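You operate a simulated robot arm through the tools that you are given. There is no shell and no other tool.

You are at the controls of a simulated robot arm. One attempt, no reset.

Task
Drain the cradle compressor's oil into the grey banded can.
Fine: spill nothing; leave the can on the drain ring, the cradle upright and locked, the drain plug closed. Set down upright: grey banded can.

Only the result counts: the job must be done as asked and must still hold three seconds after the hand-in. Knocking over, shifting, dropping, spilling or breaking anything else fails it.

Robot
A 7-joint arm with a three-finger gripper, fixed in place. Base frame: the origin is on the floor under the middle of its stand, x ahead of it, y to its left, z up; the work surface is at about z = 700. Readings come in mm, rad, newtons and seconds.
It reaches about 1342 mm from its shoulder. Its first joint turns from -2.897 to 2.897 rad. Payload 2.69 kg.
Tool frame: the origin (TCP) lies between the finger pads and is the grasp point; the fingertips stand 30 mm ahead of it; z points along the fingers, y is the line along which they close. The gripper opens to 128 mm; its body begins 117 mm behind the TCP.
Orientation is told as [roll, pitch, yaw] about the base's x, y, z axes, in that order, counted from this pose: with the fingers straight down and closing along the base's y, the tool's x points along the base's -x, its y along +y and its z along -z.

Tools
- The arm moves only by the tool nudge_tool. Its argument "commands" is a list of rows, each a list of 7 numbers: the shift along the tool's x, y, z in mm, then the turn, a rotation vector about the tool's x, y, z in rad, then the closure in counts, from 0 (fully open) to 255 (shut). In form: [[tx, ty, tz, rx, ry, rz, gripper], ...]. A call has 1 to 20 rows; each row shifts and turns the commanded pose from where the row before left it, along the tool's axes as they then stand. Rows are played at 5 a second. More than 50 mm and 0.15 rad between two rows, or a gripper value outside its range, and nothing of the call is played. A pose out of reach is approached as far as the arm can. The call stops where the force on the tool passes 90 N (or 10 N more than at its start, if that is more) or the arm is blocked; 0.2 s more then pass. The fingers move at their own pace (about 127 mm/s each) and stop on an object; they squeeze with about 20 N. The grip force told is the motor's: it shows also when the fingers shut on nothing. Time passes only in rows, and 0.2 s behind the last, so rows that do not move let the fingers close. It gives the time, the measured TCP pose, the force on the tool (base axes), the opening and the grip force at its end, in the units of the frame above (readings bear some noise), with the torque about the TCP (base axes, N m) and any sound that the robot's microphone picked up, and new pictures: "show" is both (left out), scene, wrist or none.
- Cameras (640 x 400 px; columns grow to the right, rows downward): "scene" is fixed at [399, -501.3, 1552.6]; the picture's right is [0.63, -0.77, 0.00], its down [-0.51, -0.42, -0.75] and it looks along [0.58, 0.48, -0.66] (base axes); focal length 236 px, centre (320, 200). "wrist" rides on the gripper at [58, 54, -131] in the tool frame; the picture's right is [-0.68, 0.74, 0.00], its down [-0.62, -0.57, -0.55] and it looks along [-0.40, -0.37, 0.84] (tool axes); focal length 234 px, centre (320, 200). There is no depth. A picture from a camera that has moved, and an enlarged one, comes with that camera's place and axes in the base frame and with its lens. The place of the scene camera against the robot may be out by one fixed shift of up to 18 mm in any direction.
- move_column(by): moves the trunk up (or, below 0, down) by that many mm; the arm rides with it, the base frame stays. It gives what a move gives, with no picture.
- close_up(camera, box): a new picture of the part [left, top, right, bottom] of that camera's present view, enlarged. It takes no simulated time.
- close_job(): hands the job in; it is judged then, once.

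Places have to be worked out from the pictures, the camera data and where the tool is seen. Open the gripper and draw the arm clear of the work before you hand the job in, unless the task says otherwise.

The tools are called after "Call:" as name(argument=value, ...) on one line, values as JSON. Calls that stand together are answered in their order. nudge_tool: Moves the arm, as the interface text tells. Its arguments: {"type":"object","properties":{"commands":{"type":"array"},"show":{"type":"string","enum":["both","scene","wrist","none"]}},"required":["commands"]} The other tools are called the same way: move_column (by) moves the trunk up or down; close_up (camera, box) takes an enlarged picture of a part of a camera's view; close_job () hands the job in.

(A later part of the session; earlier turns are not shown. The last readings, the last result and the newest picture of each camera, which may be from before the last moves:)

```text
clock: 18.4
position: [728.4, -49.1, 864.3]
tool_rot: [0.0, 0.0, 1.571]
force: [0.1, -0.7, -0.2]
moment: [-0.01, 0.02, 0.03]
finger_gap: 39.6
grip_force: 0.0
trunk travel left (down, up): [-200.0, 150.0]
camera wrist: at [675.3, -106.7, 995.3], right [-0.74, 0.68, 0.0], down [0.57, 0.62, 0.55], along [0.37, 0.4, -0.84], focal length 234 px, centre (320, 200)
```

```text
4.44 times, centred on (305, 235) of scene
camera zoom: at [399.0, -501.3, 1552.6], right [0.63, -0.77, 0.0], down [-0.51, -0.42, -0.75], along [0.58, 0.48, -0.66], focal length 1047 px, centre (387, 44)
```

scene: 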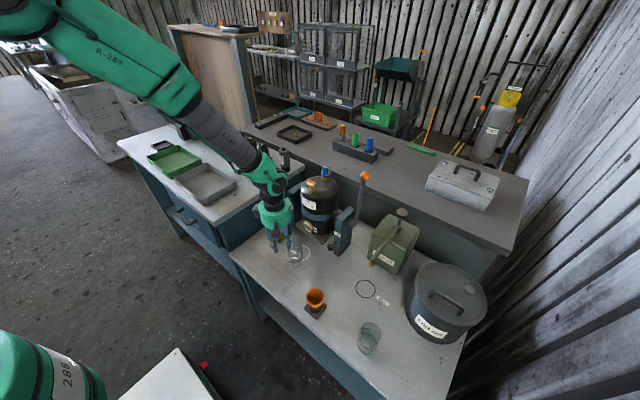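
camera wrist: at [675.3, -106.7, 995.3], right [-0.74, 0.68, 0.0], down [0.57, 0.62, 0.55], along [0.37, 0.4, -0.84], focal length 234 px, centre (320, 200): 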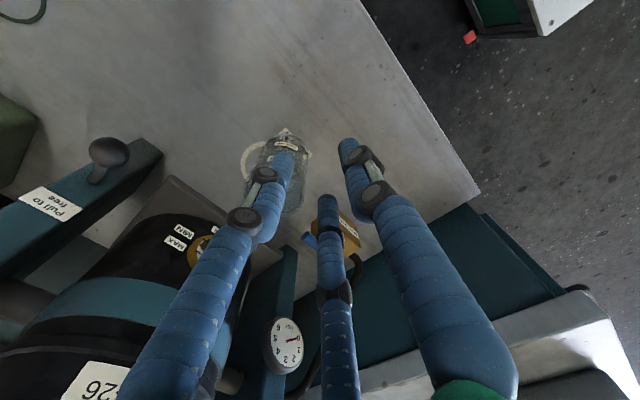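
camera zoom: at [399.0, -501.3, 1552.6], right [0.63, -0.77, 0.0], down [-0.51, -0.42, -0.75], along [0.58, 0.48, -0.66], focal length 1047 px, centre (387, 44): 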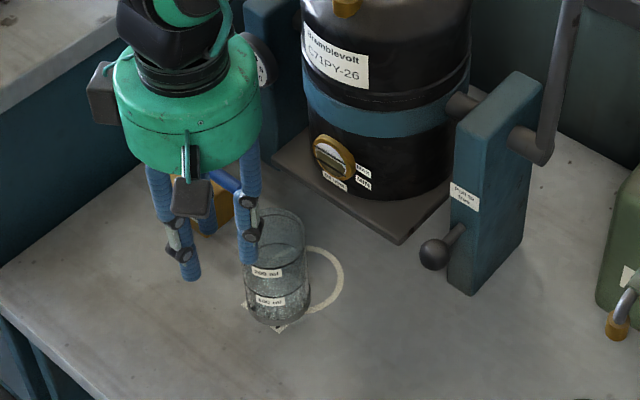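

The can is where expected (789,-50). I lower the fingertips behind it to about 12 mm above the bench.

Call:
nudge_tool(commands=[[0, 0, 40, 0, 0, 0, 176], [0, 0, 40, 0, 0, 0, 176], [0, 0, 40, 0, 0, 0, 176], [0, 0, 0, 0, 0, 0, 176]])

Call:
close_up(camera="wrist", box=[160, 60, 460, 260])

Call:
close_up(camera="scene", box=[250, 190, 360, 280])

```text
clock: 19.4
position: [727.6, -50.1, 743.5]
tool_rot: [0.001, 0.001, 1.571]
force: [0.2, 0.2, -0.1]
moment: [-0.03, 0.03, -0.02]
finger_gap: 39.5
grip_force: 0.0
trunk travel left (down, up): [-200.0, 150.0]
camera wrist: at [675.5, -106.3, 875.3], right [-0.74, 0.68, 0.0], down [0.57, 0.62, 0.55], along [0.37, 0.4, -0.84], focal length 234 px, centre (320, 200)
```

scene: 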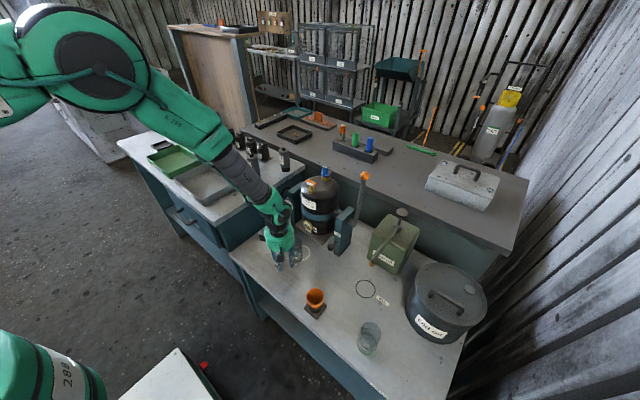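
wrist: 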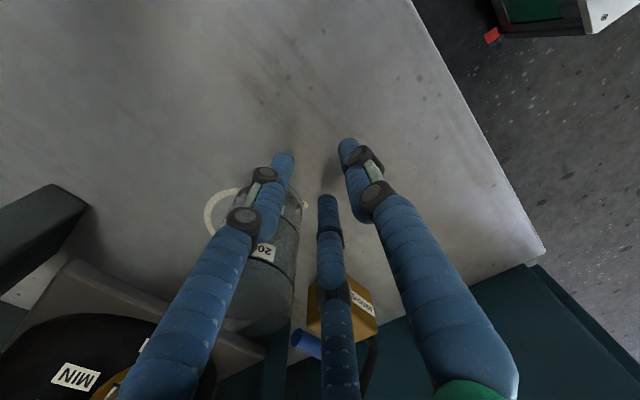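

```text
2.00 times, centred on (310, 160) of wrist
camera zoom: at [675.5, -106.3, 875.3], right [-0.74, 0.68, 0.0], down [0.57, 0.62, 0.55], along [0.37, 0.4, -0.84], focal length 468 px, centre (340, 280)
```

zoom: 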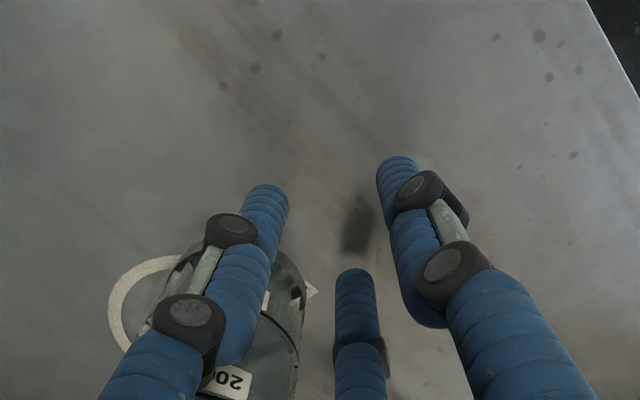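

```text
4.44 times, centred on (305, 235) of scene
camera zoom: at [399.0, -501.3, 1552.6], right [0.63, -0.77, 0.0], down [-0.51, -0.42, -0.75], along [0.58, 0.48, -0.66], focal length 1047 px, centre (387, 44)
```

zoom: 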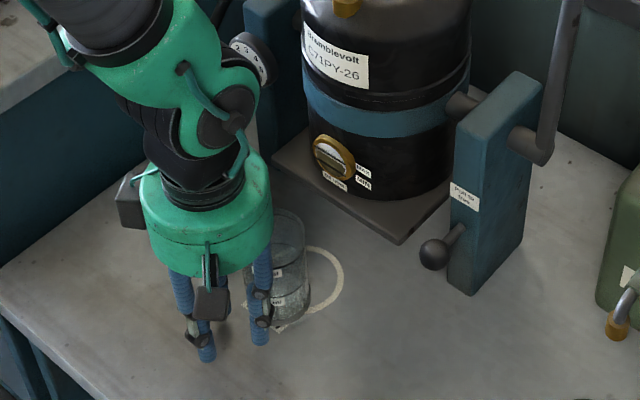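

The fingers are behind the can. I push slowly toward +x, stopping a little short to check.

Call:
nudge_tool(commands=[[0, -6, 0, 0, 0, 0, 176], [0, -5, 0, 0, 0, 0, 176], [0, -4, 0, 0, 0, 0, 176], [0, -4, 0, 0, 0, 0, 176], [0, -4, 0, 0, 0, 0, 176], [0, -4, 0, 0, 0, 0, 176], [0, -4, 0, 0, 0, 0, 176], [0, -4, 0, 0, 0, 0, 176], [0, -3, 0, 0, 0, 0, 176], [0, 0, 0, 0, 0, 0, 176]])

Call:
close_up(camera="wrist", box=[160, 60, 460, 260])

Call:
close_up(camera="scene", box=[250, 190, 360, 280])

```text
clock: 21.6
position: [766.0, -50.0, 745.0]
tool_rot: [0.0, -0.001, 1.571]
force: [-0.2, 0.0, -0.8]
moment: [0.0, -0.04, 0.02]
finger_gap: 39.5
grip_force: 0.1
trunk travel left (down, up): [-200.0, 150.0]
camera wrist: at [713.4, -106.6, 875.2], right [-0.74, 0.68, 0.0], down [0.57, 0.62, 0.55], along [0.37, 0.4, -0.84], focal length 234 px, centre (320, 200)
```

scene: 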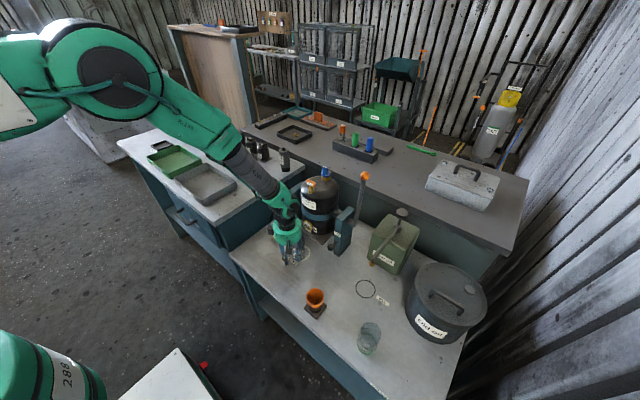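
wrist: 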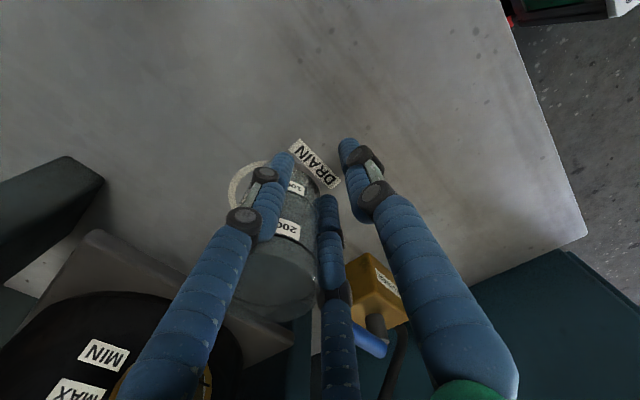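

```text
2.00 times, centred on (310, 160) of wrist
camera zoom: at [713.4, -106.6, 875.2], right [-0.74, 0.68, 0.0], down [0.57, 0.62, 0.55], along [0.37, 0.4, -0.84], focal length 468 px, centre (340, 280)
```

zoom: 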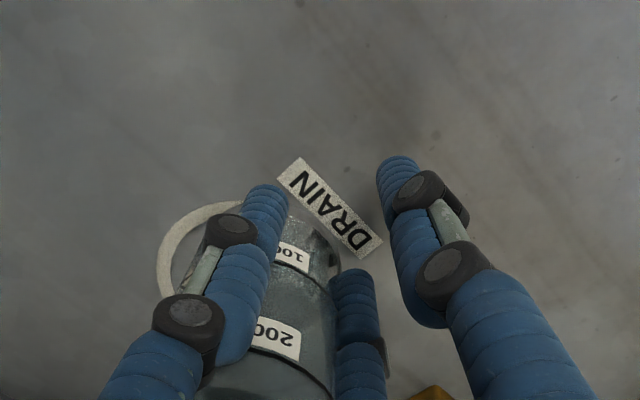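

```text
4.44 times, centred on (305, 235) of scene
camera zoom: at [399.0, -501.3, 1552.6], right [0.63, -0.77, 0.0], down [-0.51, -0.42, -0.75], along [0.58, 0.48, -0.66], focal length 1047 px, centre (387, 44)
```

zoom: 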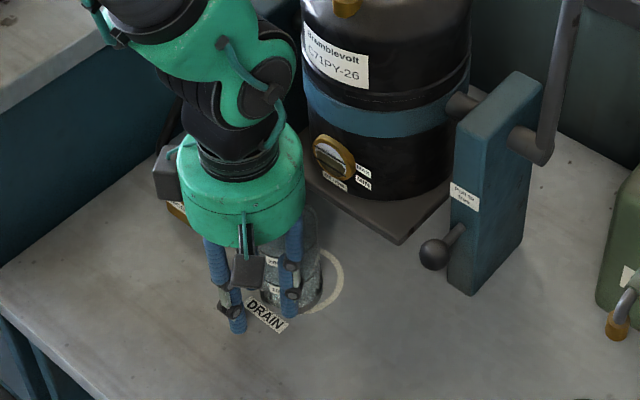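

The can has moved to about x≈810; I push another 10 mm.

Call:
nudge_tool(commands=[[0, -3, 0, 0, 0, 0, 176], [0, -3, 0, 0, 0, 0, 176], [0, -3, 0, 0, 0, 0, 176], [0, 0, 0, 0, 0, 0, 176], [0, 6, 0, 0, 0, 0, 176], [0, 20, 0, 0, 0, 0, 176], [0, 30, 0, 0, 0, 0, 176], [0, 0, -40, 0, 0, 0, 176], [0, 0, -40, 0, 0, 0, 176], [0, 0, -40, 0, 0, 0, 120], [0, 0, 0, 0, 0, 0, 70]])

Call:
close_up(camera="wrist", box=[160, 60, 460, 260])

Call:
close_up(camera="scene", box=[250, 190, 360, 280])

```text
clock: 24.0
position: [719.4, -49.7, 865.1]
tool_rot: [-0.001, 0.0, 1.571]
force: [-0.1, -0.3, -0.2]
moment: [0.01, -0.02, 0.03]
finger_gap: 92.8
grip_force: 0.0
trunk travel left (down, up): [-200.0, 150.0]
camera wrist: at [666.1, -107.0, 996.3], right [-0.74, 0.68, 0.0], down [0.57, 0.62, 0.55], along [0.37, 0.4, -0.84], focal length 234 px, centre (320, 200)
```

scene: 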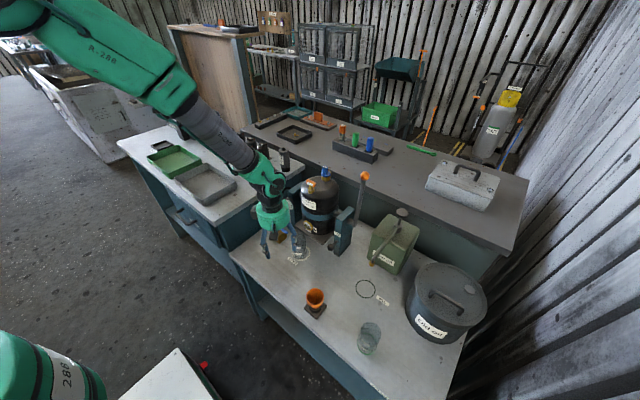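
wrist: 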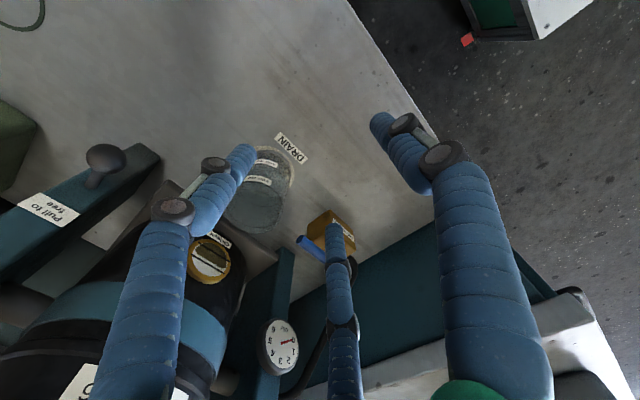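

```text
2.00 times, centred on (310, 160) of wrist
camera zoom: at [666.1, -107.0, 996.3], right [-0.74, 0.68, 0.0], down [0.57, 0.62, 0.55], along [0.37, 0.4, -0.84], focal length 468 px, centre (340, 280)
```

zoom: 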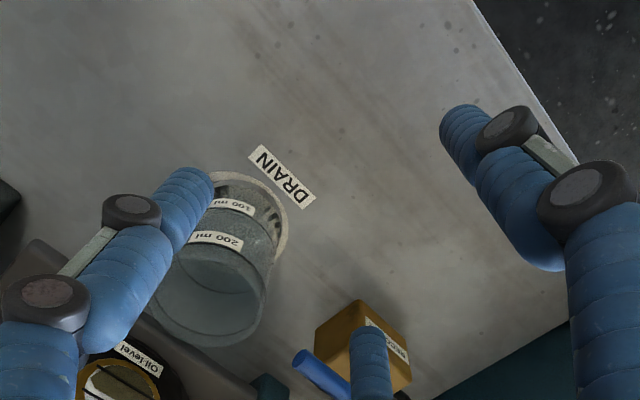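

```text
4.44 times, centred on (305, 235) of scene
camera zoom: at [399.0, -501.3, 1552.6], right [0.63, -0.77, 0.0], down [-0.51, -0.42, -0.75], along [0.58, 0.48, -0.66], focal length 1047 px, centre (387, 44)
```

zoom: 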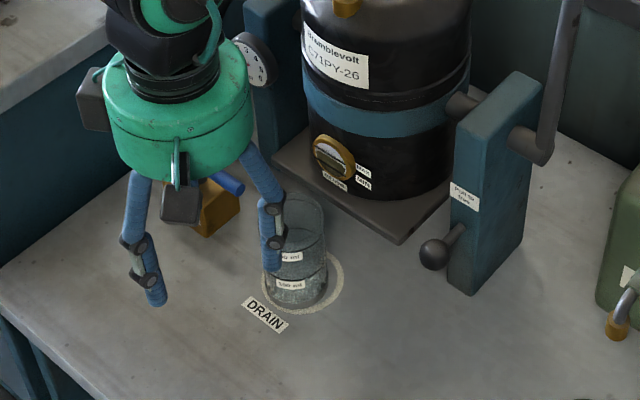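

The can stands inside the ring but about 6–8 mm short in x. One more gentle push to centre it.

Call:
nudge_tool(commands=[[1, 0, 0, 0, 0, 0, 176], [0, 0, 0, 0, 0, 0, 176], [0, 0, 0, 0, 0, 0, 176], [0, 0, 40, 0, 0, 0, 176], [0, 0, 40, 0, 0, 0, 176], [0, 0, 41, 0, 0, 0, 176], [0, -12, 0, 0, 0, 0, 176], [0, -12, 0, 0, 0, 0, 176], [0, -11, 0, 0, 0, 0, 176], [0, -7, 0, 0, 0, 0, 176], [0, -6, 0, 0, 0, 0, 176], [0, -4, 0, 0, 0, 0, 176], [0, -3, 0, 0, 0, 0, 176], [0, -3, 0, 0, 0, 0, 176], [0, -3, 0, 0, 0, 0, 176], [0, -2, 0, 0, 0, 0, 176], [0, 0, 0, 0, 0, 0, 176]])

Call:
close_up(camera="scene", box=[250, 190, 360, 280])

Call:
close_up(camera="wrist", box=[160, 60, 460, 260])

```text
clock: 27.6
position: [783.0, -50.5, 743.9]
tool_rot: [0.0, 0.001, 1.571]
force: [0.1, -0.3, 0.4]
moment: [0.04, 0.02, 0.02]
finger_gap: 39.7
grip_force: 0.0
trunk travel left (down, up): [-200.0, 150.0]
camera wrist: at [729.5, -107.5, 874.2], right [-0.74, 0.68, 0.0], down [0.57, 0.62, 0.55], along [0.37, 0.4, -0.84], focal length 234 px, centre (320, 200)
```

scene: 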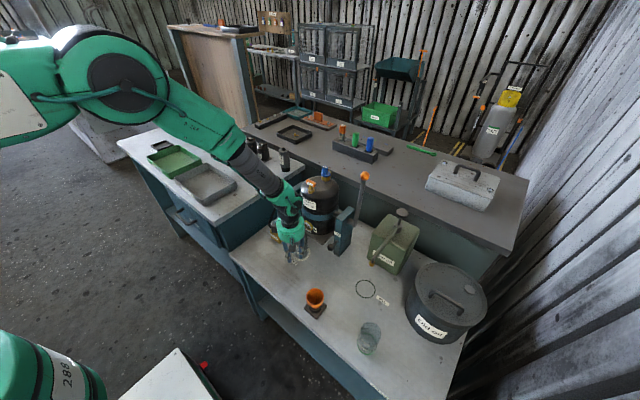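
wrist: 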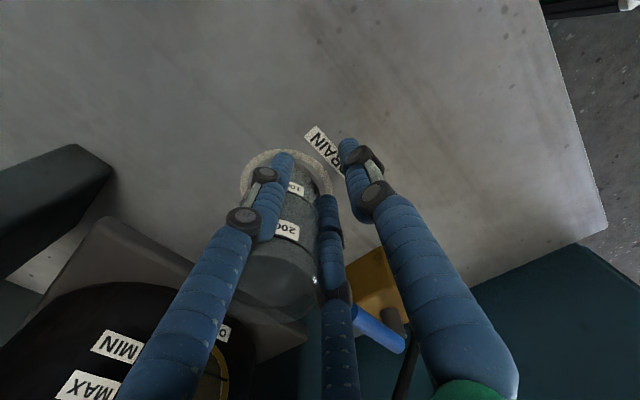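

```text
4.44 times, centred on (305, 235) of scene
camera zoom: at [399.0, -501.3, 1552.6], right [0.63, -0.77, 0.0], down [-0.51, -0.42, -0.75], along [0.58, 0.48, -0.66], focal length 1047 px, centre (387, 44)
```

zoom: 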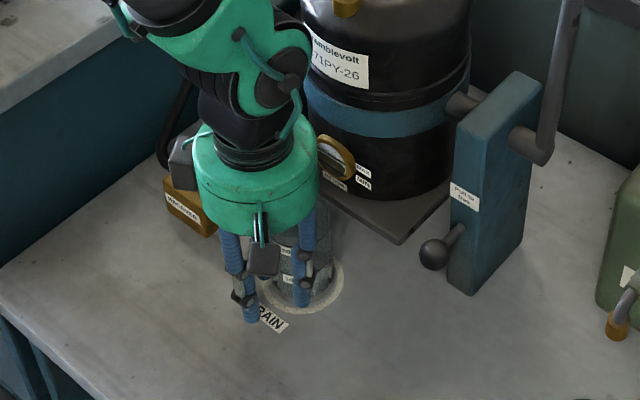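

```text
2.00 times, centred on (310, 160) of wrist
camera zoom: at [729.5, -107.5, 874.2], right [-0.74, 0.68, 0.0], down [0.57, 0.62, 0.55], along [0.37, 0.4, -0.84], focal length 468 px, centre (340, 280)
```

zoom: 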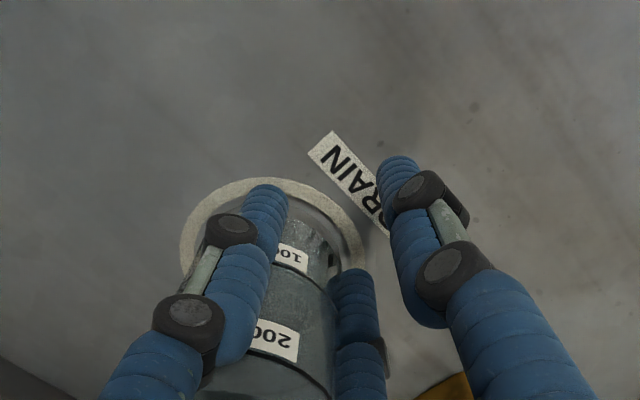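

The can is now centred in the ring. I back the hand away, rise clear, and move over the compressor's drain handle to look at it.

Call:
nudge_tool(commands=[[0, 5, 0, 0, 0, 0, 176], [0, 22, 0, 0, 0, 0, 176], [0, 28, 0, 0, 0, 0, 176], [0, 0, -45, 0, 0, 0, 176], [0, 0, -45, 0, 0, 0, 150], [0, 0, -48, 0, 0, 0, 110], [0, 0, -48, 0, 0, 0, 90], [0, 0, -48, 0, 0, 0, 90], [0, 0, -48, 0, 0, 0, 90], [0, 0, -48, 0, 0, 0, 90], [0, 0, -48, 0, 0, 0, 90], [0, 0, -48, 0, 0, 0, 90], [0, -40, 0, 0, 0, 0, 90], [0, -40, 0, 0, 0, 0, 90], [0, -40, 0, 0, 0, 0, 90], [0, -40, 0, 0, 0, 0, 90], [0, 0, 0, 0, 0, 0, 90]])

Call:
close_up(camera="wrist", box=[200, 60, 440, 220])

Call:
close_up(camera="scene", box=[250, 160, 380, 270])

```text
clock: 31.2
position: [887.3, -49.7, 1169.4]
tool_rot: [0.001, 0.001, 1.57]
force: [0.6, 0.7, -1.2]
moment: [-0.02, 0.08, 0.0]
finger_gap: 82.8
grip_force: 0.0
trunk travel left (down, up): [-200.0, 150.0]
camera wrist: at [835.6, -107.0, 1300.3], right [-0.74, 0.68, 0.0], down [0.57, 0.62, 0.55], along [0.37, 0.4, -0.84], focal length 234 px, centre (320, 200)
```

scene: 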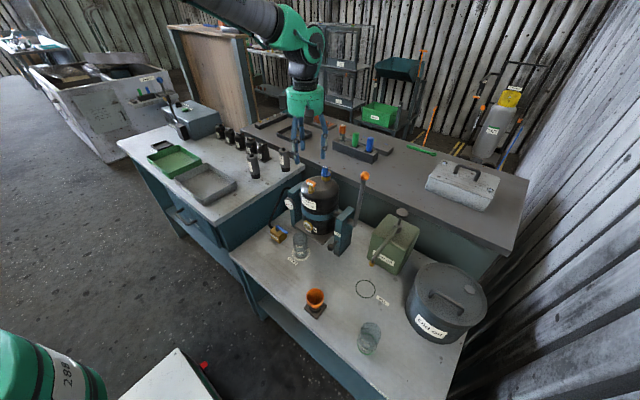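
wrist: 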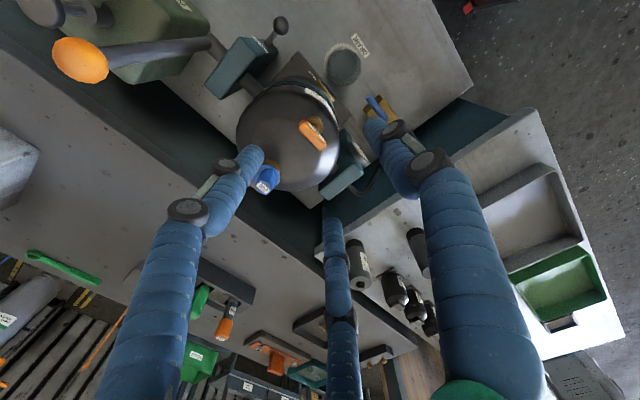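

```text
2.50 times, centred on (320, 140) of wrist
camera zoom: at [835.6, -107.0, 1300.3], right [-0.74, 0.68, 0.0], down [0.57, 0.62, 0.55], along [0.37, 0.4, -0.84], focal length 585 px, centre (320, 350)
```

zoom: 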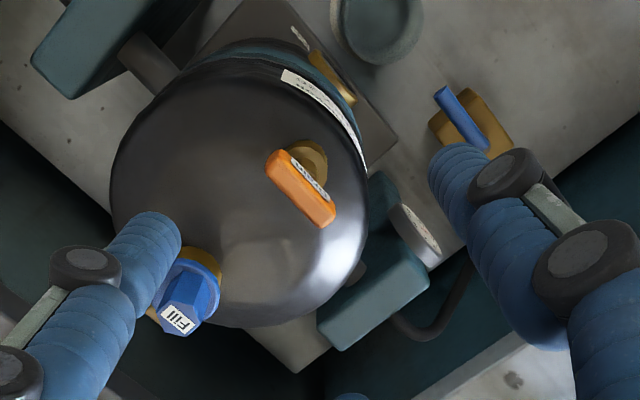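

```text
3.64 times, centred on (315, 215) of scene
camera zoom: at [399.0, -501.3, 1552.6], right [0.63, -0.77, 0.0], down [-0.51, -0.42, -0.75], along [0.58, 0.48, -0.66], focal length 857 px, centre (338, 146)
```

zoom: 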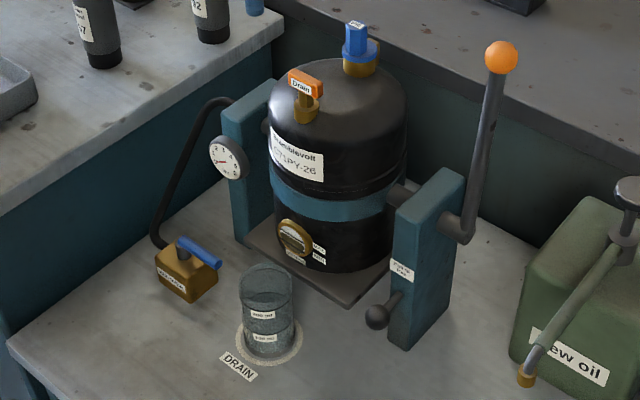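

The can sits well centred. The drain handle's bar lies along y with its centre near (898,-49,1037). I descend to just above it and re-check alignment.

Call:
nudge_tool(commands=[[1, -10.3, 0, 0, 0, 0, 120], [0, 0, 40, 0, 0, 0, 140], [0, 0, 38, 0, 0, 0, 150], [0, 0, 0, 0, 0, 0, 150], [0, 0, 0, 0, 0, 0, 150]])

Call:
close_up(camera="wrist", box=[220, 100, 420, 240])

Call:
close_up(camera="scene", box=[280, 130, 370, 200])

```text
clock: 32.4
position: [896.8, -51.3, 1092.1]
tool_rot: [-0.001, 0.0, 1.57]
force: [0.5, 0.0, 0.3]
moment: [0.02, -0.01, -0.04]
finger_gap: 52.8
grip_force: 0.0
trunk travel left (down, up): [-200.0, 150.0]
camera wrist: at [844.0, -109.0, 1223.7], right [-0.74, 0.68, 0.0], down [0.56, 0.62, 0.55], along [0.37, 0.4, -0.84], focal length 234 px, centre (320, 200)
```

scene: 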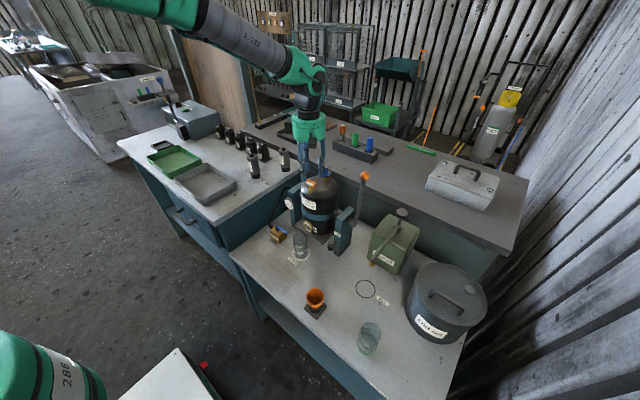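
wrist: 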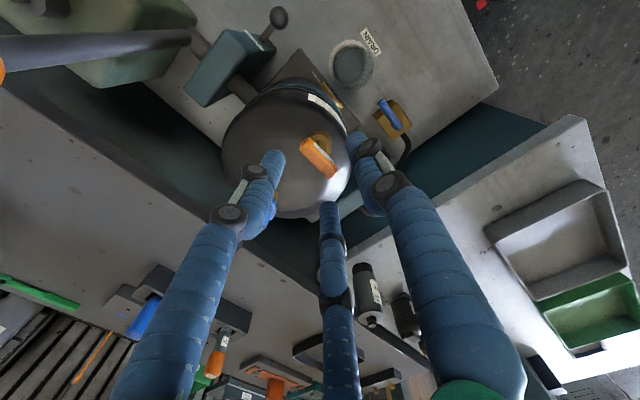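

```text
2.86 times, centred on (320, 170) of wrist
camera zoom: at [844.0, -109.0, 1223.7], right [-0.74, 0.68, 0.0], down [0.56, 0.62, 0.55], along [0.37, 0.4, -0.84], focal length 669 px, centre (320, 286)
```

zoom: 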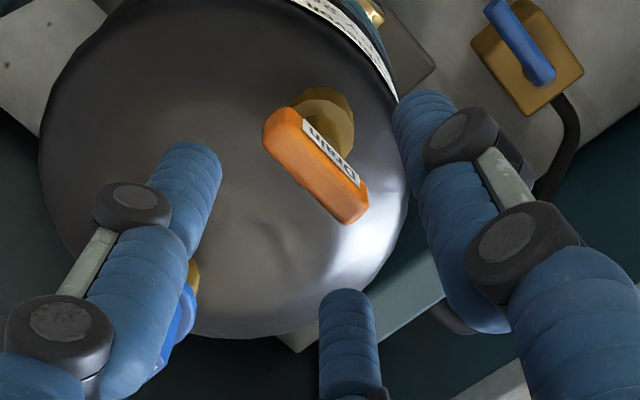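

```text
5.71 times, centred on (325, 165) of scene
camera zoom: at [399.0, -501.3, 1552.6], right [0.63, -0.77, 0.0], down [-0.51, -0.42, -0.75], along [0.58, 0.48, -0.66], focal length 1346 px, centre (291, 400)
```

zoom: 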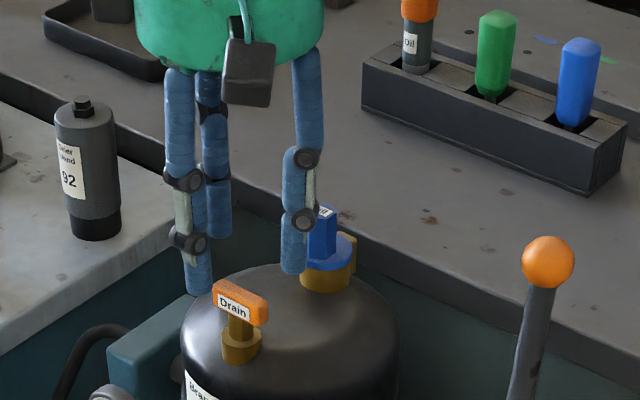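

The handle is centred under the TCP. I lower 43 mm so the fingertips straddle the bar just above the brass collar, and close on it.

Call:
nudge_tool(commands=[[0, 0, 15, 0, 0, 0, 150], [0, 0, 15, 0, 0, 0, 150], [0, 0, 13, 0, 0, 0, 150], [0, 0, 0, 0, 0, 0, 150]])

Call:
close_up(camera="wrist", box=[240, 120, 400, 240])

Call:
close_up(camera="scene", box=[280, 130, 370, 200])

```text
clock: 33.4
position: [897.8, -51.4, 1048.0]
tool_rot: [0.001, 0.001, 1.57]
force: [-0.7, -0.4, -0.2]
moment: [0.0, 0.0, 0.02]
finger_gap: 52.7
grip_force: 0.0
trunk travel left (down, up): [-200.0, 150.0]
camera wrist: at [844.4, -108.9, 1179.5], right [-0.74, 0.68, 0.0], down [0.57, 0.62, 0.55], along [0.37, 0.4, -0.84], focal length 234 px, centre (320, 200)
```

scene: 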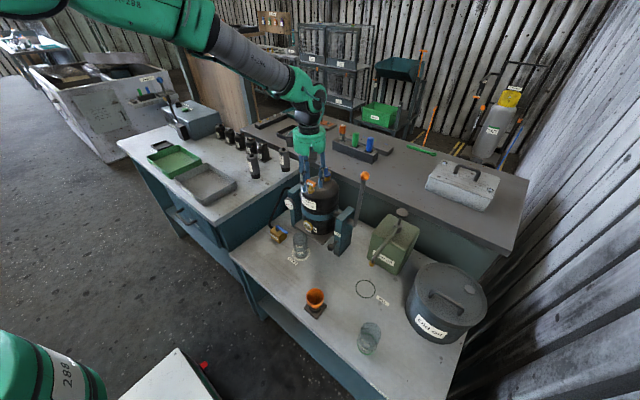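
wrist: 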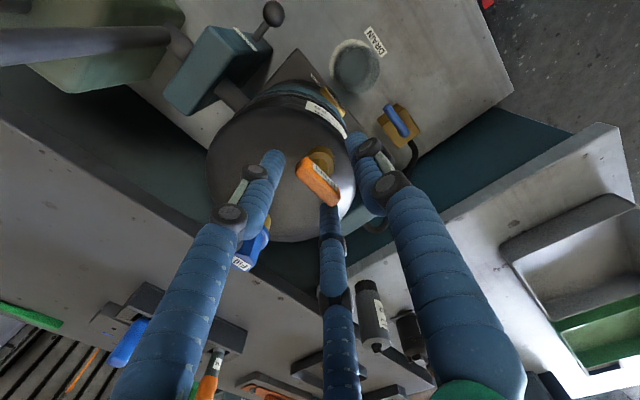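

```text
3.33 times, centred on (320, 180) of wrist
camera zoom: at [844.4, -108.9, 1179.5], right [-0.74, 0.68, 0.0], down [0.57, 0.62, 0.55], along [0.37, 0.4, -0.84], focal length 781 px, centre (320, 267)
```

zoom: 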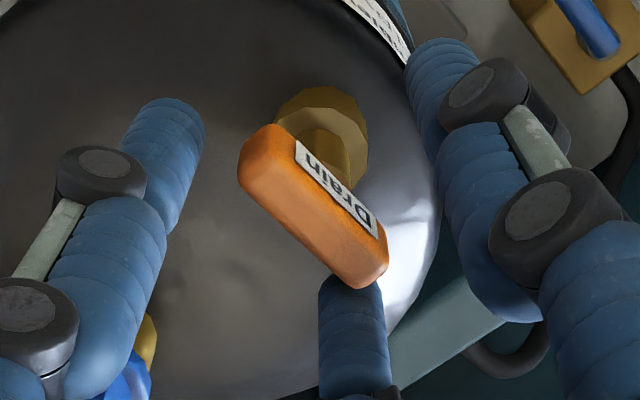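

```text
5.71 times, centred on (325, 165) of scene
camera zoom: at [399.0, -501.3, 1552.6], right [0.63, -0.77, 0.0], down [-0.51, -0.42, -0.75], along [0.58, 0.48, -0.66], focal length 1346 px, centre (291, 400)
```

zoom: 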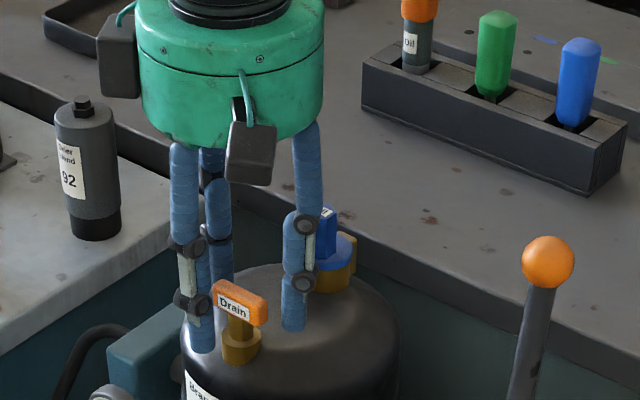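

No contact so far; the bar lies between the thumb and the two other fingers. Closing gradually on it.

Call:
nudge_tool(commands=[[0, 0, 0, 0, 0, 0, 180], [0, 0, 0, 0, 0, 0, 200], [0, 0, 0, 0, 0, 0, 215], [0, 0, 0, 0, 0, 0, 230], [0, 0, 0, 0, 0, 0, 245], [0, 0, 0, 0, 0, 0, 245]])

Call:
close_up(camera="wrist", box=[240, 120, 400, 240])

Call:
close_up(camera="scene", box=[280, 130, 370, 200])

```text
clock: 34.8
position: [896.9, -49.7, 1049.0]
tool_rot: [0.001, -0.002, 1.569]
force: [6.6, 19.2, -1.6]
moment: [0.56, -0.45, 0.04]
finger_gap: 40.9
grip_force: 19.9
trunk travel left (down, up): [-200.0, 150.0]
camera wrist: at [844.7, -107.5, 1179.6], right [-0.74, 0.68, 0.0], down [0.57, 0.62, 0.55], along [0.37, 0.4, -0.84], focal length 234 px, centre (320, 200)
```

scene: 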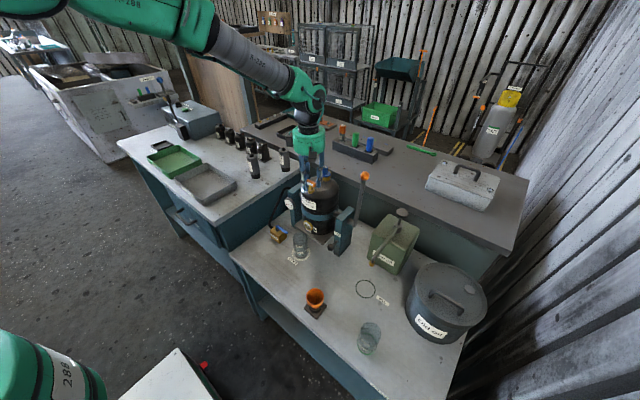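
wrist: 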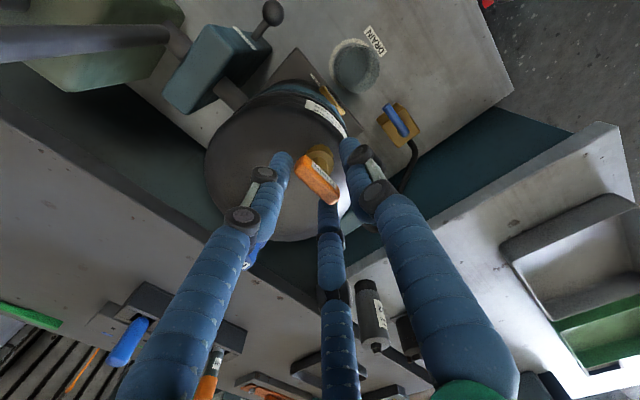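

```text
3.33 times, centred on (320, 180) of wrist
camera zoom: at [844.7, -107.5, 1179.6], right [-0.74, 0.68, 0.0], down [0.57, 0.62, 0.55], along [0.37, 0.4, -0.84], focal length 781 px, centre (320, 267)
```

zoom: 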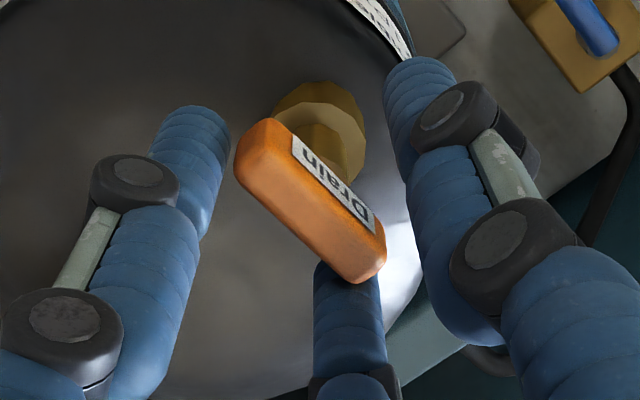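

```text
5.71 times, centred on (325, 165) of scene
camera zoom: at [399.0, -501.3, 1552.6], right [0.63, -0.77, 0.0], down [-0.51, -0.42, -0.75], along [0.58, 0.48, -0.66], focal length 1346 px, centre (291, 400)
```

zoom: 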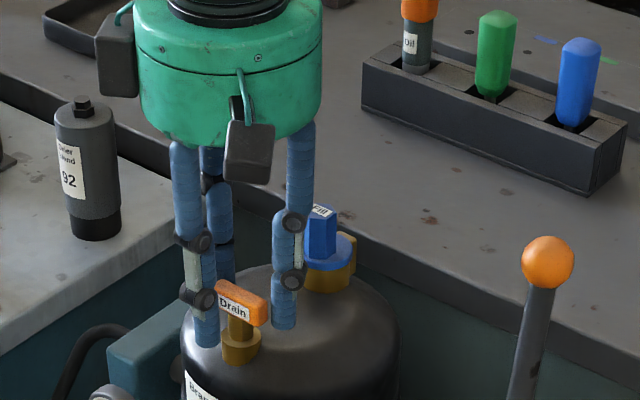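

The fingers move together, and one caught the bar's end (19 N sideways) because the hand must sit about 5 mm further +x. I reopen, shift, and close again.

Call:
nudge_tool(commands=[[0, 0, 0, 0, 0, 0, 150], [0, 0, 0, 0, 0, 0, 150], [1.5, -6, 0, 0, 0, 0, 150], [0, 0, 0, 0, 0, 0, 170], [0, 0, 0, 0, 0, 0, 185], [0, 0, 0, 0, 0, 0, 200], [0, 0, 0, 0, 0, 0, 215], [0, 0, 0, 0, 0, 0, 230], [0, 0, 0, 0, 0, 0, 230]])

Call:
close_up(camera="wrist", box=[240, 120, 400, 240])

Call:
close_up(camera="scene", box=[280, 130, 370, 200])

```text
clock: 36.8
position: [904.0, -53.2, 1048.4]
tool_rot: [0.0, 0.001, 1.571]
force: [5.3, -9.2, -1.5]
moment: [-0.43, -0.17, 0.04]
finger_gap: 22.5
grip_force: 45.3
trunk travel left (down, up): [-200.0, 150.0]
camera wrist: at [850.9, -110.9, 1179.4], right [-0.74, 0.68, 0.0], down [0.57, 0.62, 0.55], along [0.37, 0.4, -0.84], focal length 234 px, centre (320, 200)
```

scene: 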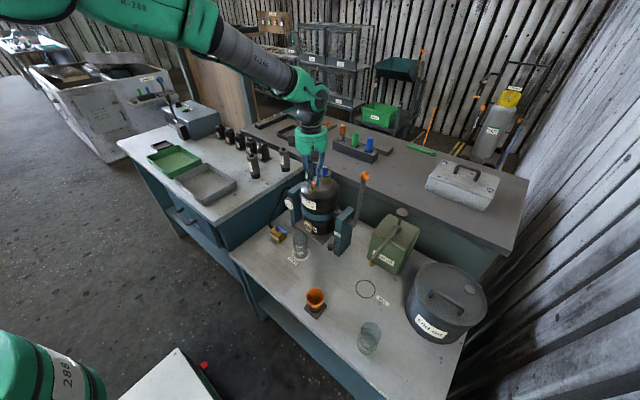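
wrist: 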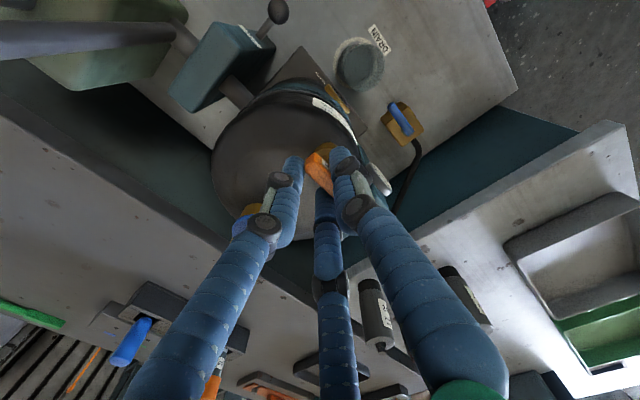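

```text
3.33 times, centred on (320, 180) of wrist
camera zoom: at [850.9, -110.9, 1179.4], right [-0.74, 0.68, 0.0], down [0.57, 0.62, 0.55], along [0.37, 0.4, -0.84], focal length 781 px, centre (320, 267)
```

zoom: 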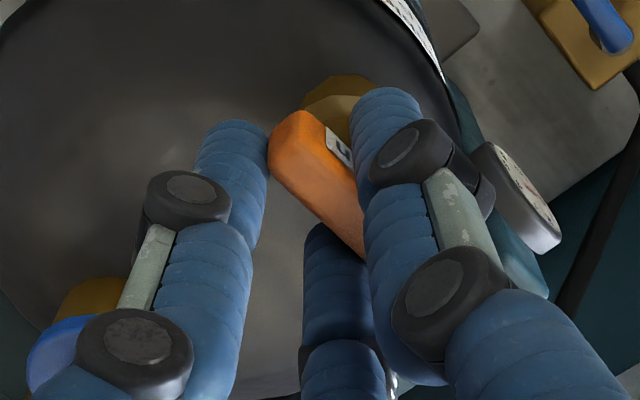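

```text
5.71 times, centred on (325, 165) of scene
camera zoom: at [399.0, -501.3, 1552.6], right [0.63, -0.77, 0.0], down [-0.51, -0.42, -0.75], along [0.58, 0.48, -0.66], focal length 1346 px, centre (291, 400)
```

zoom: 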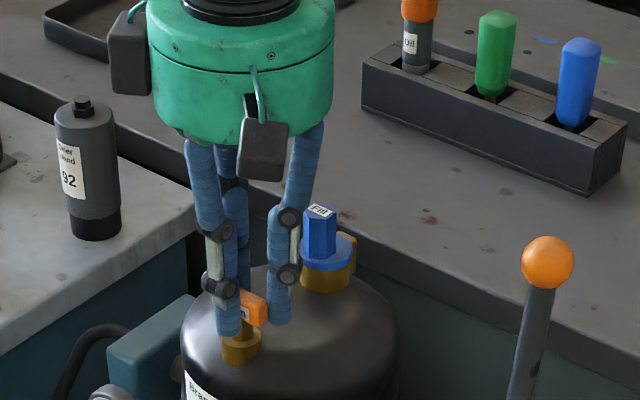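

The bar is gripped (22.5 mm gap, 45 N). I turn a small step counter-clockwise about the bar's axis and check the torque and sound.

Call:
nudge_tool(commands=[[-0.8, 0, 0, 0, 0, -0.14, 235], [-0.8, 0, 0, 0, 0, -0.14, 235], [0, 0, 0, 0, 0, 0, 235]])

Call:
close_up(camera="scene", box=[280, 130, 370, 200])

Call:
close_up(camera="wrist", box=[240, 120, 400, 240])

```text
clock: 37.6
position: [905.7, -52.9, 1048.5]
tool_rot: [0.0, 0.0, 1.853]
force: [14.2, -16.4, -2.5]
moment: [-1.25, -0.7, 0.04]
finger_gap: 22.5
grip_force: 45.5
trunk travel left (down, up): [-200.0, 150.0]
camera wrist: at [869.7, -122.3, 1179.3], right [-0.9, 0.45, 0.0], down [0.37, 0.75, 0.55], along [0.24, 0.49, -0.84], focal length 234 px, centre (320, 200)
```

scene: 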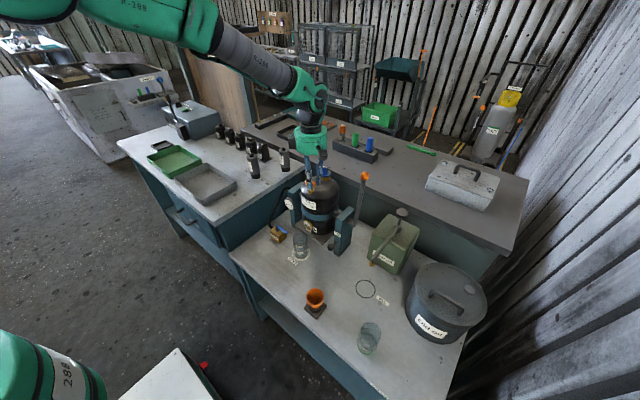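
wrist: 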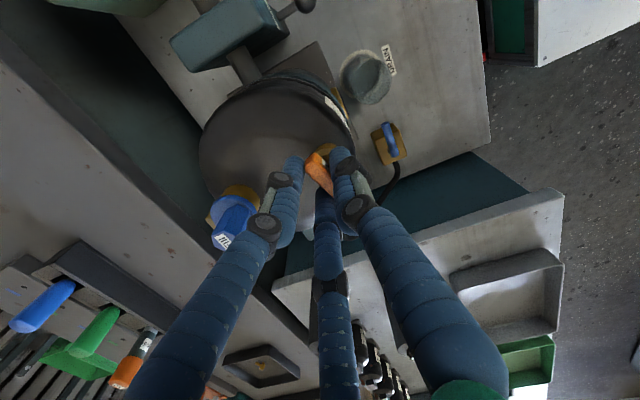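

```text
5.71 times, centred on (325, 165) of scene
camera zoom: at [399.0, -501.3, 1552.6], right [0.63, -0.77, 0.0], down [-0.51, -0.42, -0.75], along [0.58, 0.48, -0.66], focal length 1346 px, centre (291, 400)
```

zoom: 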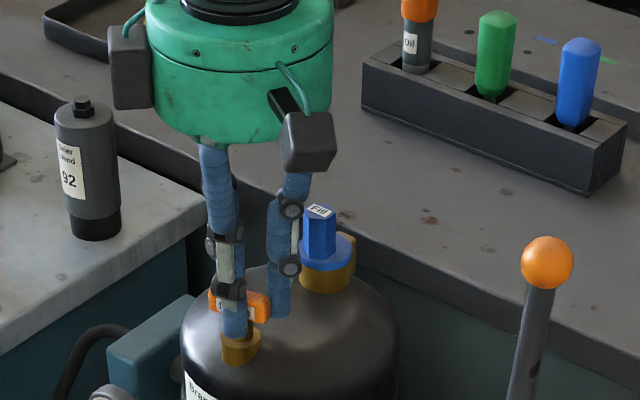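

```text
3.33 times, centred on (320, 180) of wrist
camera zoom: at [869.7, -122.3, 1179.3], right [-0.9, 0.45, 0.0], down [0.37, 0.75, 0.55], along [0.24, 0.49, -0.84], focal length 781 px, centre (320, 267)
```

zoom: 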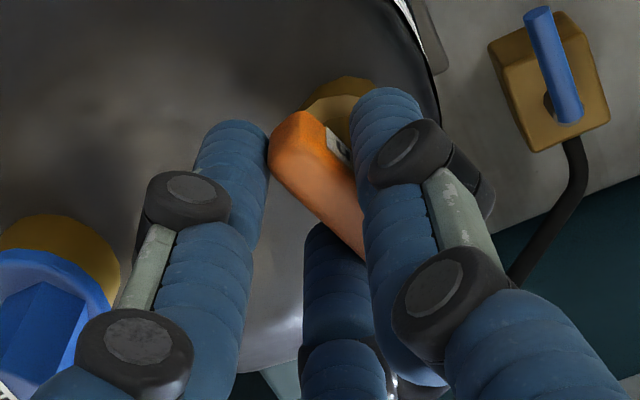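

The handle turned with the hand with no torque, but a sideways load built up, so my pivot is a bit off. I shift about 2 mm towards (+x,-y) to relieve it and see how the force changes.

Call:
nudge_tool(commands=[[1.7, -0.5, 0, 0, 0, 0, 235], [0, 0, 0, 0, 0, 0, 235]], show="none")

```text
clock: 38.2
position: [904.9, -52.3, 1048.2]
tool_rot: [0.0, 0.001, 1.851]
force: [10.5, -8.6, -0.9]
moment: [-0.28, -0.34, 0.09]
finger_gap: 22.0
grip_force: 45.3
trunk travel left (down, up): [-200.0, 150.0]
```

Call:
nudge_tool(commands=[[2, -1.5, 0, 0, 0, 0, 235], [0, 0, 0, 0, 0, 0, 235]], show="none")

Call:
nudge_tool(commands=[[0, 0, 0, 0, 0, -0.14, 235], [0, 0, 0, 0, 0, -0.14, 235], [0, 0, 0, 0, 0, 0, 235]], show="none")

```text
clock: 38.8
position: [904.2, -53.0, 1049.0]
tool_rot: [0.003, -0.001, 1.852]
force: [-9.3, 6.5, 4.1]
moment: [0.63, 0.55, 0.02]
finger_gap: 22.1
grip_force: 44.8
trunk travel left (down, up): [-200.0, 150.0]
```

```text
clock: 39.6
position: [905.6, -51.2, 1049.2]
tool_rot: [0.001, 0.0, 2.134]
force: [-11.8, 28.2, 1.7]
moment: [1.37, 0.91, -0.13]
finger_gap: 22.4
grip_force: 45.3
trunk travel left (down, up): [-200.0, 150.0]
```

The stiffness is about 10 N/mm and the pivot lies about 7 mm along tool +y. I relieve the side load and continue turning with that pivot.

Call:
nudge_tool(commands=[[-3, -0.5, 0, 0, 0, 0, 235], [-1, 0.05, 0, 0, 0, -0.14, 235], [-1, 0.05, 0, 0, 0, -0.14, 235], [0, 0, 0, 0, 0, 0, 235]], show="scene")

Call:
close_up(camera="scene", box=[280, 130, 370, 200])

Call:
close_up(camera="wrist", box=[240, 120, 400, 240])

```text
clock: 40.6
position: [904.8, -49.1, 1049.6]
tool_rot: [0.001, 0.002, 2.412]
force: [11.1, 3.2, -7.8]
moment: [-0.84, -1.26, 0.01]
finger_gap: 22.1
grip_force: 45.0
trunk travel left (down, up): [-200.0, 150.0]
```

scene: 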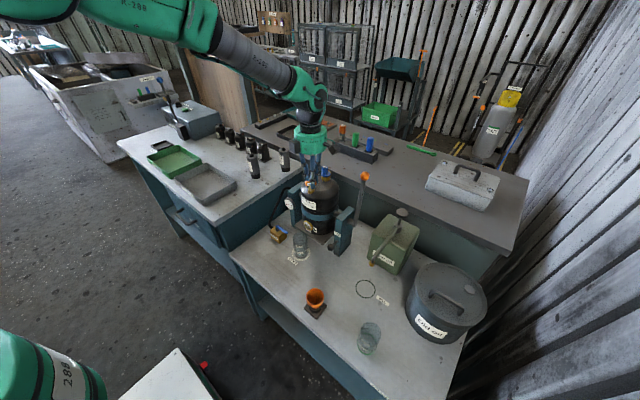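

```text
5.71 times, centred on (325, 165) of scene
camera zoom: at [399.0, -501.3, 1552.6], right [0.63, -0.77, 0.0], down [-0.51, -0.42, -0.75], along [0.58, 0.48, -0.66], focal length 1346 px, centre (291, 400)
```

zoom: 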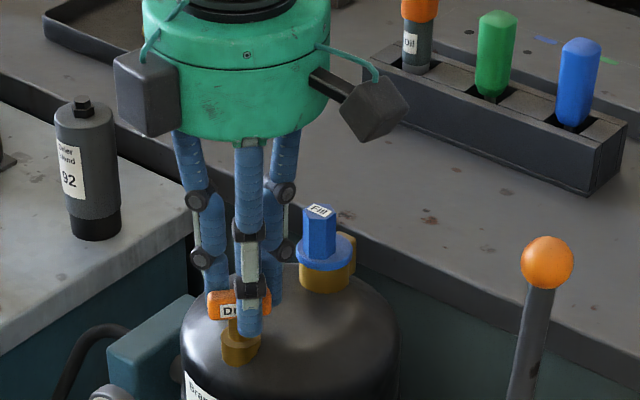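

```text
3.33 times, centred on (320, 180) of wrist
camera zoom: at [913.8, -127.5, 1179.3], right [-1.0, -0.1, 0.0], down [-0.08, 0.83, 0.55], along [-0.05, 0.55, -0.84], focal length 781 px, centre (320, 267)
```

zoom: 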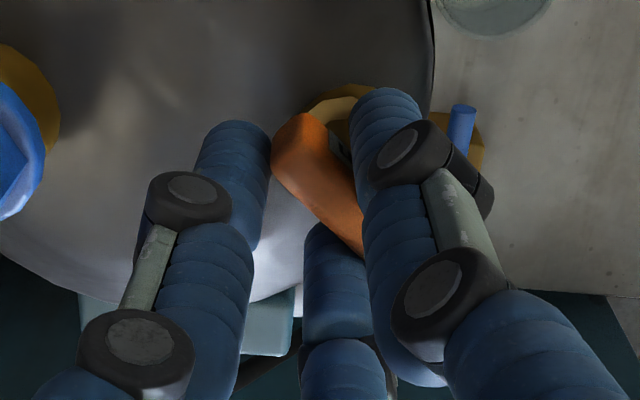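

Turned 0.84 rad so far with the bar firmly held. I relieve the small side force and continue toward a quarter turn.

Call:
nudge_tool(commands=[[0.6, -1, 0, 0, 0, 0, 235], [-0.9, 0.06, 0, 0, 0, -0.145, 235], [-0.9, 0.06, 0, 0, 0, -0.145, 235], [-0.9, 0.06, 0, 0, 0, -0.145, 235], [0, 0, 0, 0, 0, 0, 235]], show="none")

```text
clock: 41.8
position: [904.1, -47.3, 1047.8]
tool_rot: [0.0, 0.002, 2.849]
force: [20.6, 7.6, -3.4]
moment: [-0.36, -2.04, 0.01]
finger_gap: 21.8
grip_force: 45.4
trunk travel left (down, up): [-200.0, 150.0]
```

Call:
nudge_tool(commands=[[1.7, -1.3, 0, 0, 0, 0, 235], [-0.5, -0.3, 0, 0, 0, -0.145, 235], [-0.5, -0.3, 0, 0, 0, -0.145, 235], [0, 0, 0, 0, 0, 0, 235]], show="both")

Call:
close_up(camera="scene", box=[280, 130, 370, 200])

Call:
close_up(camera="wrist", box=[240, 120, 400, 240])

```text
clock: 42.8
position: [908.2, -45.2, 1046.9]
tool_rot: [0.007, -0.003, 2.959]
force: [10.1, -23.3, -14.3]
moment: [-0.47, -0.62, 0.24]
finger_gap: 20.5
grip_force: 45.1
out of reach, approached as far as the arm can: row 2, 3
trunk travel left (down, up): [-200.0, 150.0]
camera wrist: at [957.6, -107.8, 1179.1], right [-0.8, -0.6, 0.01], down [-0.5, 0.67, 0.55], along [-0.33, 0.43, -0.84], focal length 234 px, centre (320, 200)
```

scene: 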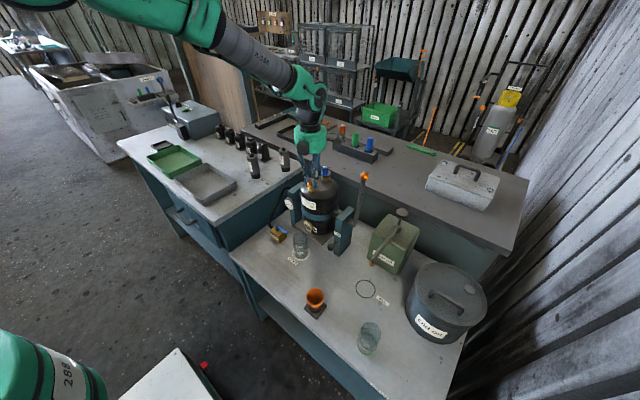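
wrist: 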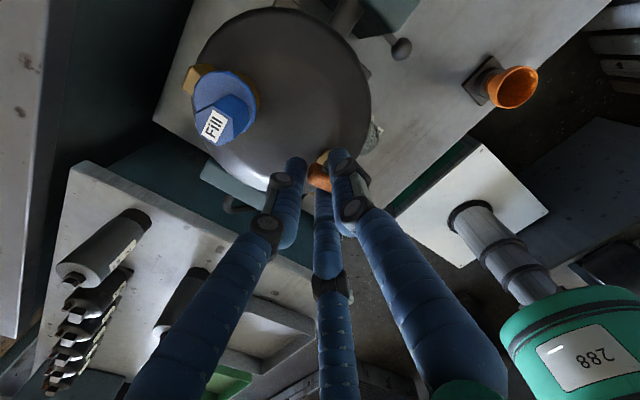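

```text
5.71 times, centred on (325, 165) of scene
camera zoom: at [399.0, -501.3, 1552.6], right [0.63, -0.77, 0.0], down [-0.51, -0.42, -0.75], along [0.58, 0.48, -0.66], focal length 1346 px, centre (291, 400)
```

zoom: 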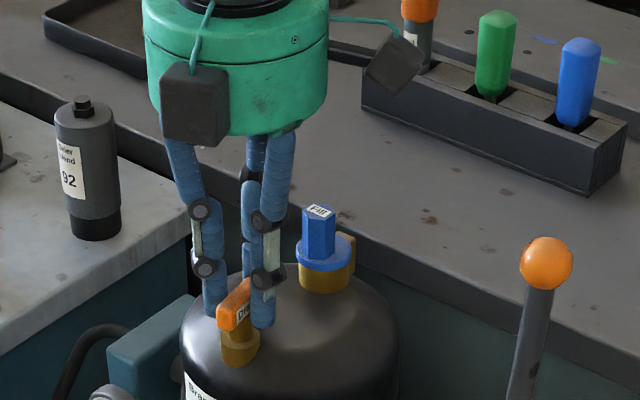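

```text
3.33 times, centred on (320, 180) of wrist
camera zoom: at [957.6, -107.8, 1179.1], right [-0.8, -0.6, 0.01], down [-0.5, 0.67, 0.55], along [-0.33, 0.43, -0.84], focal length 781 px, centre (320, 267)
```

zoom: 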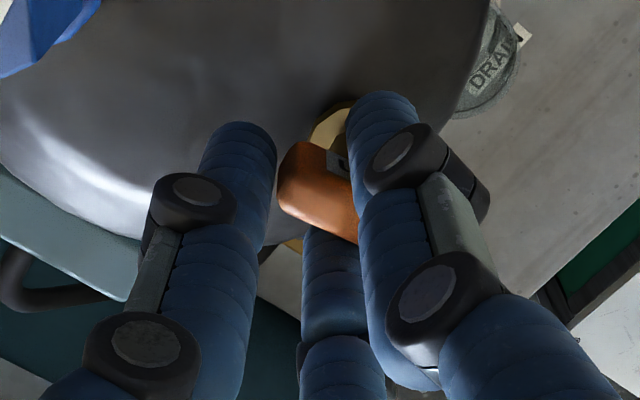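

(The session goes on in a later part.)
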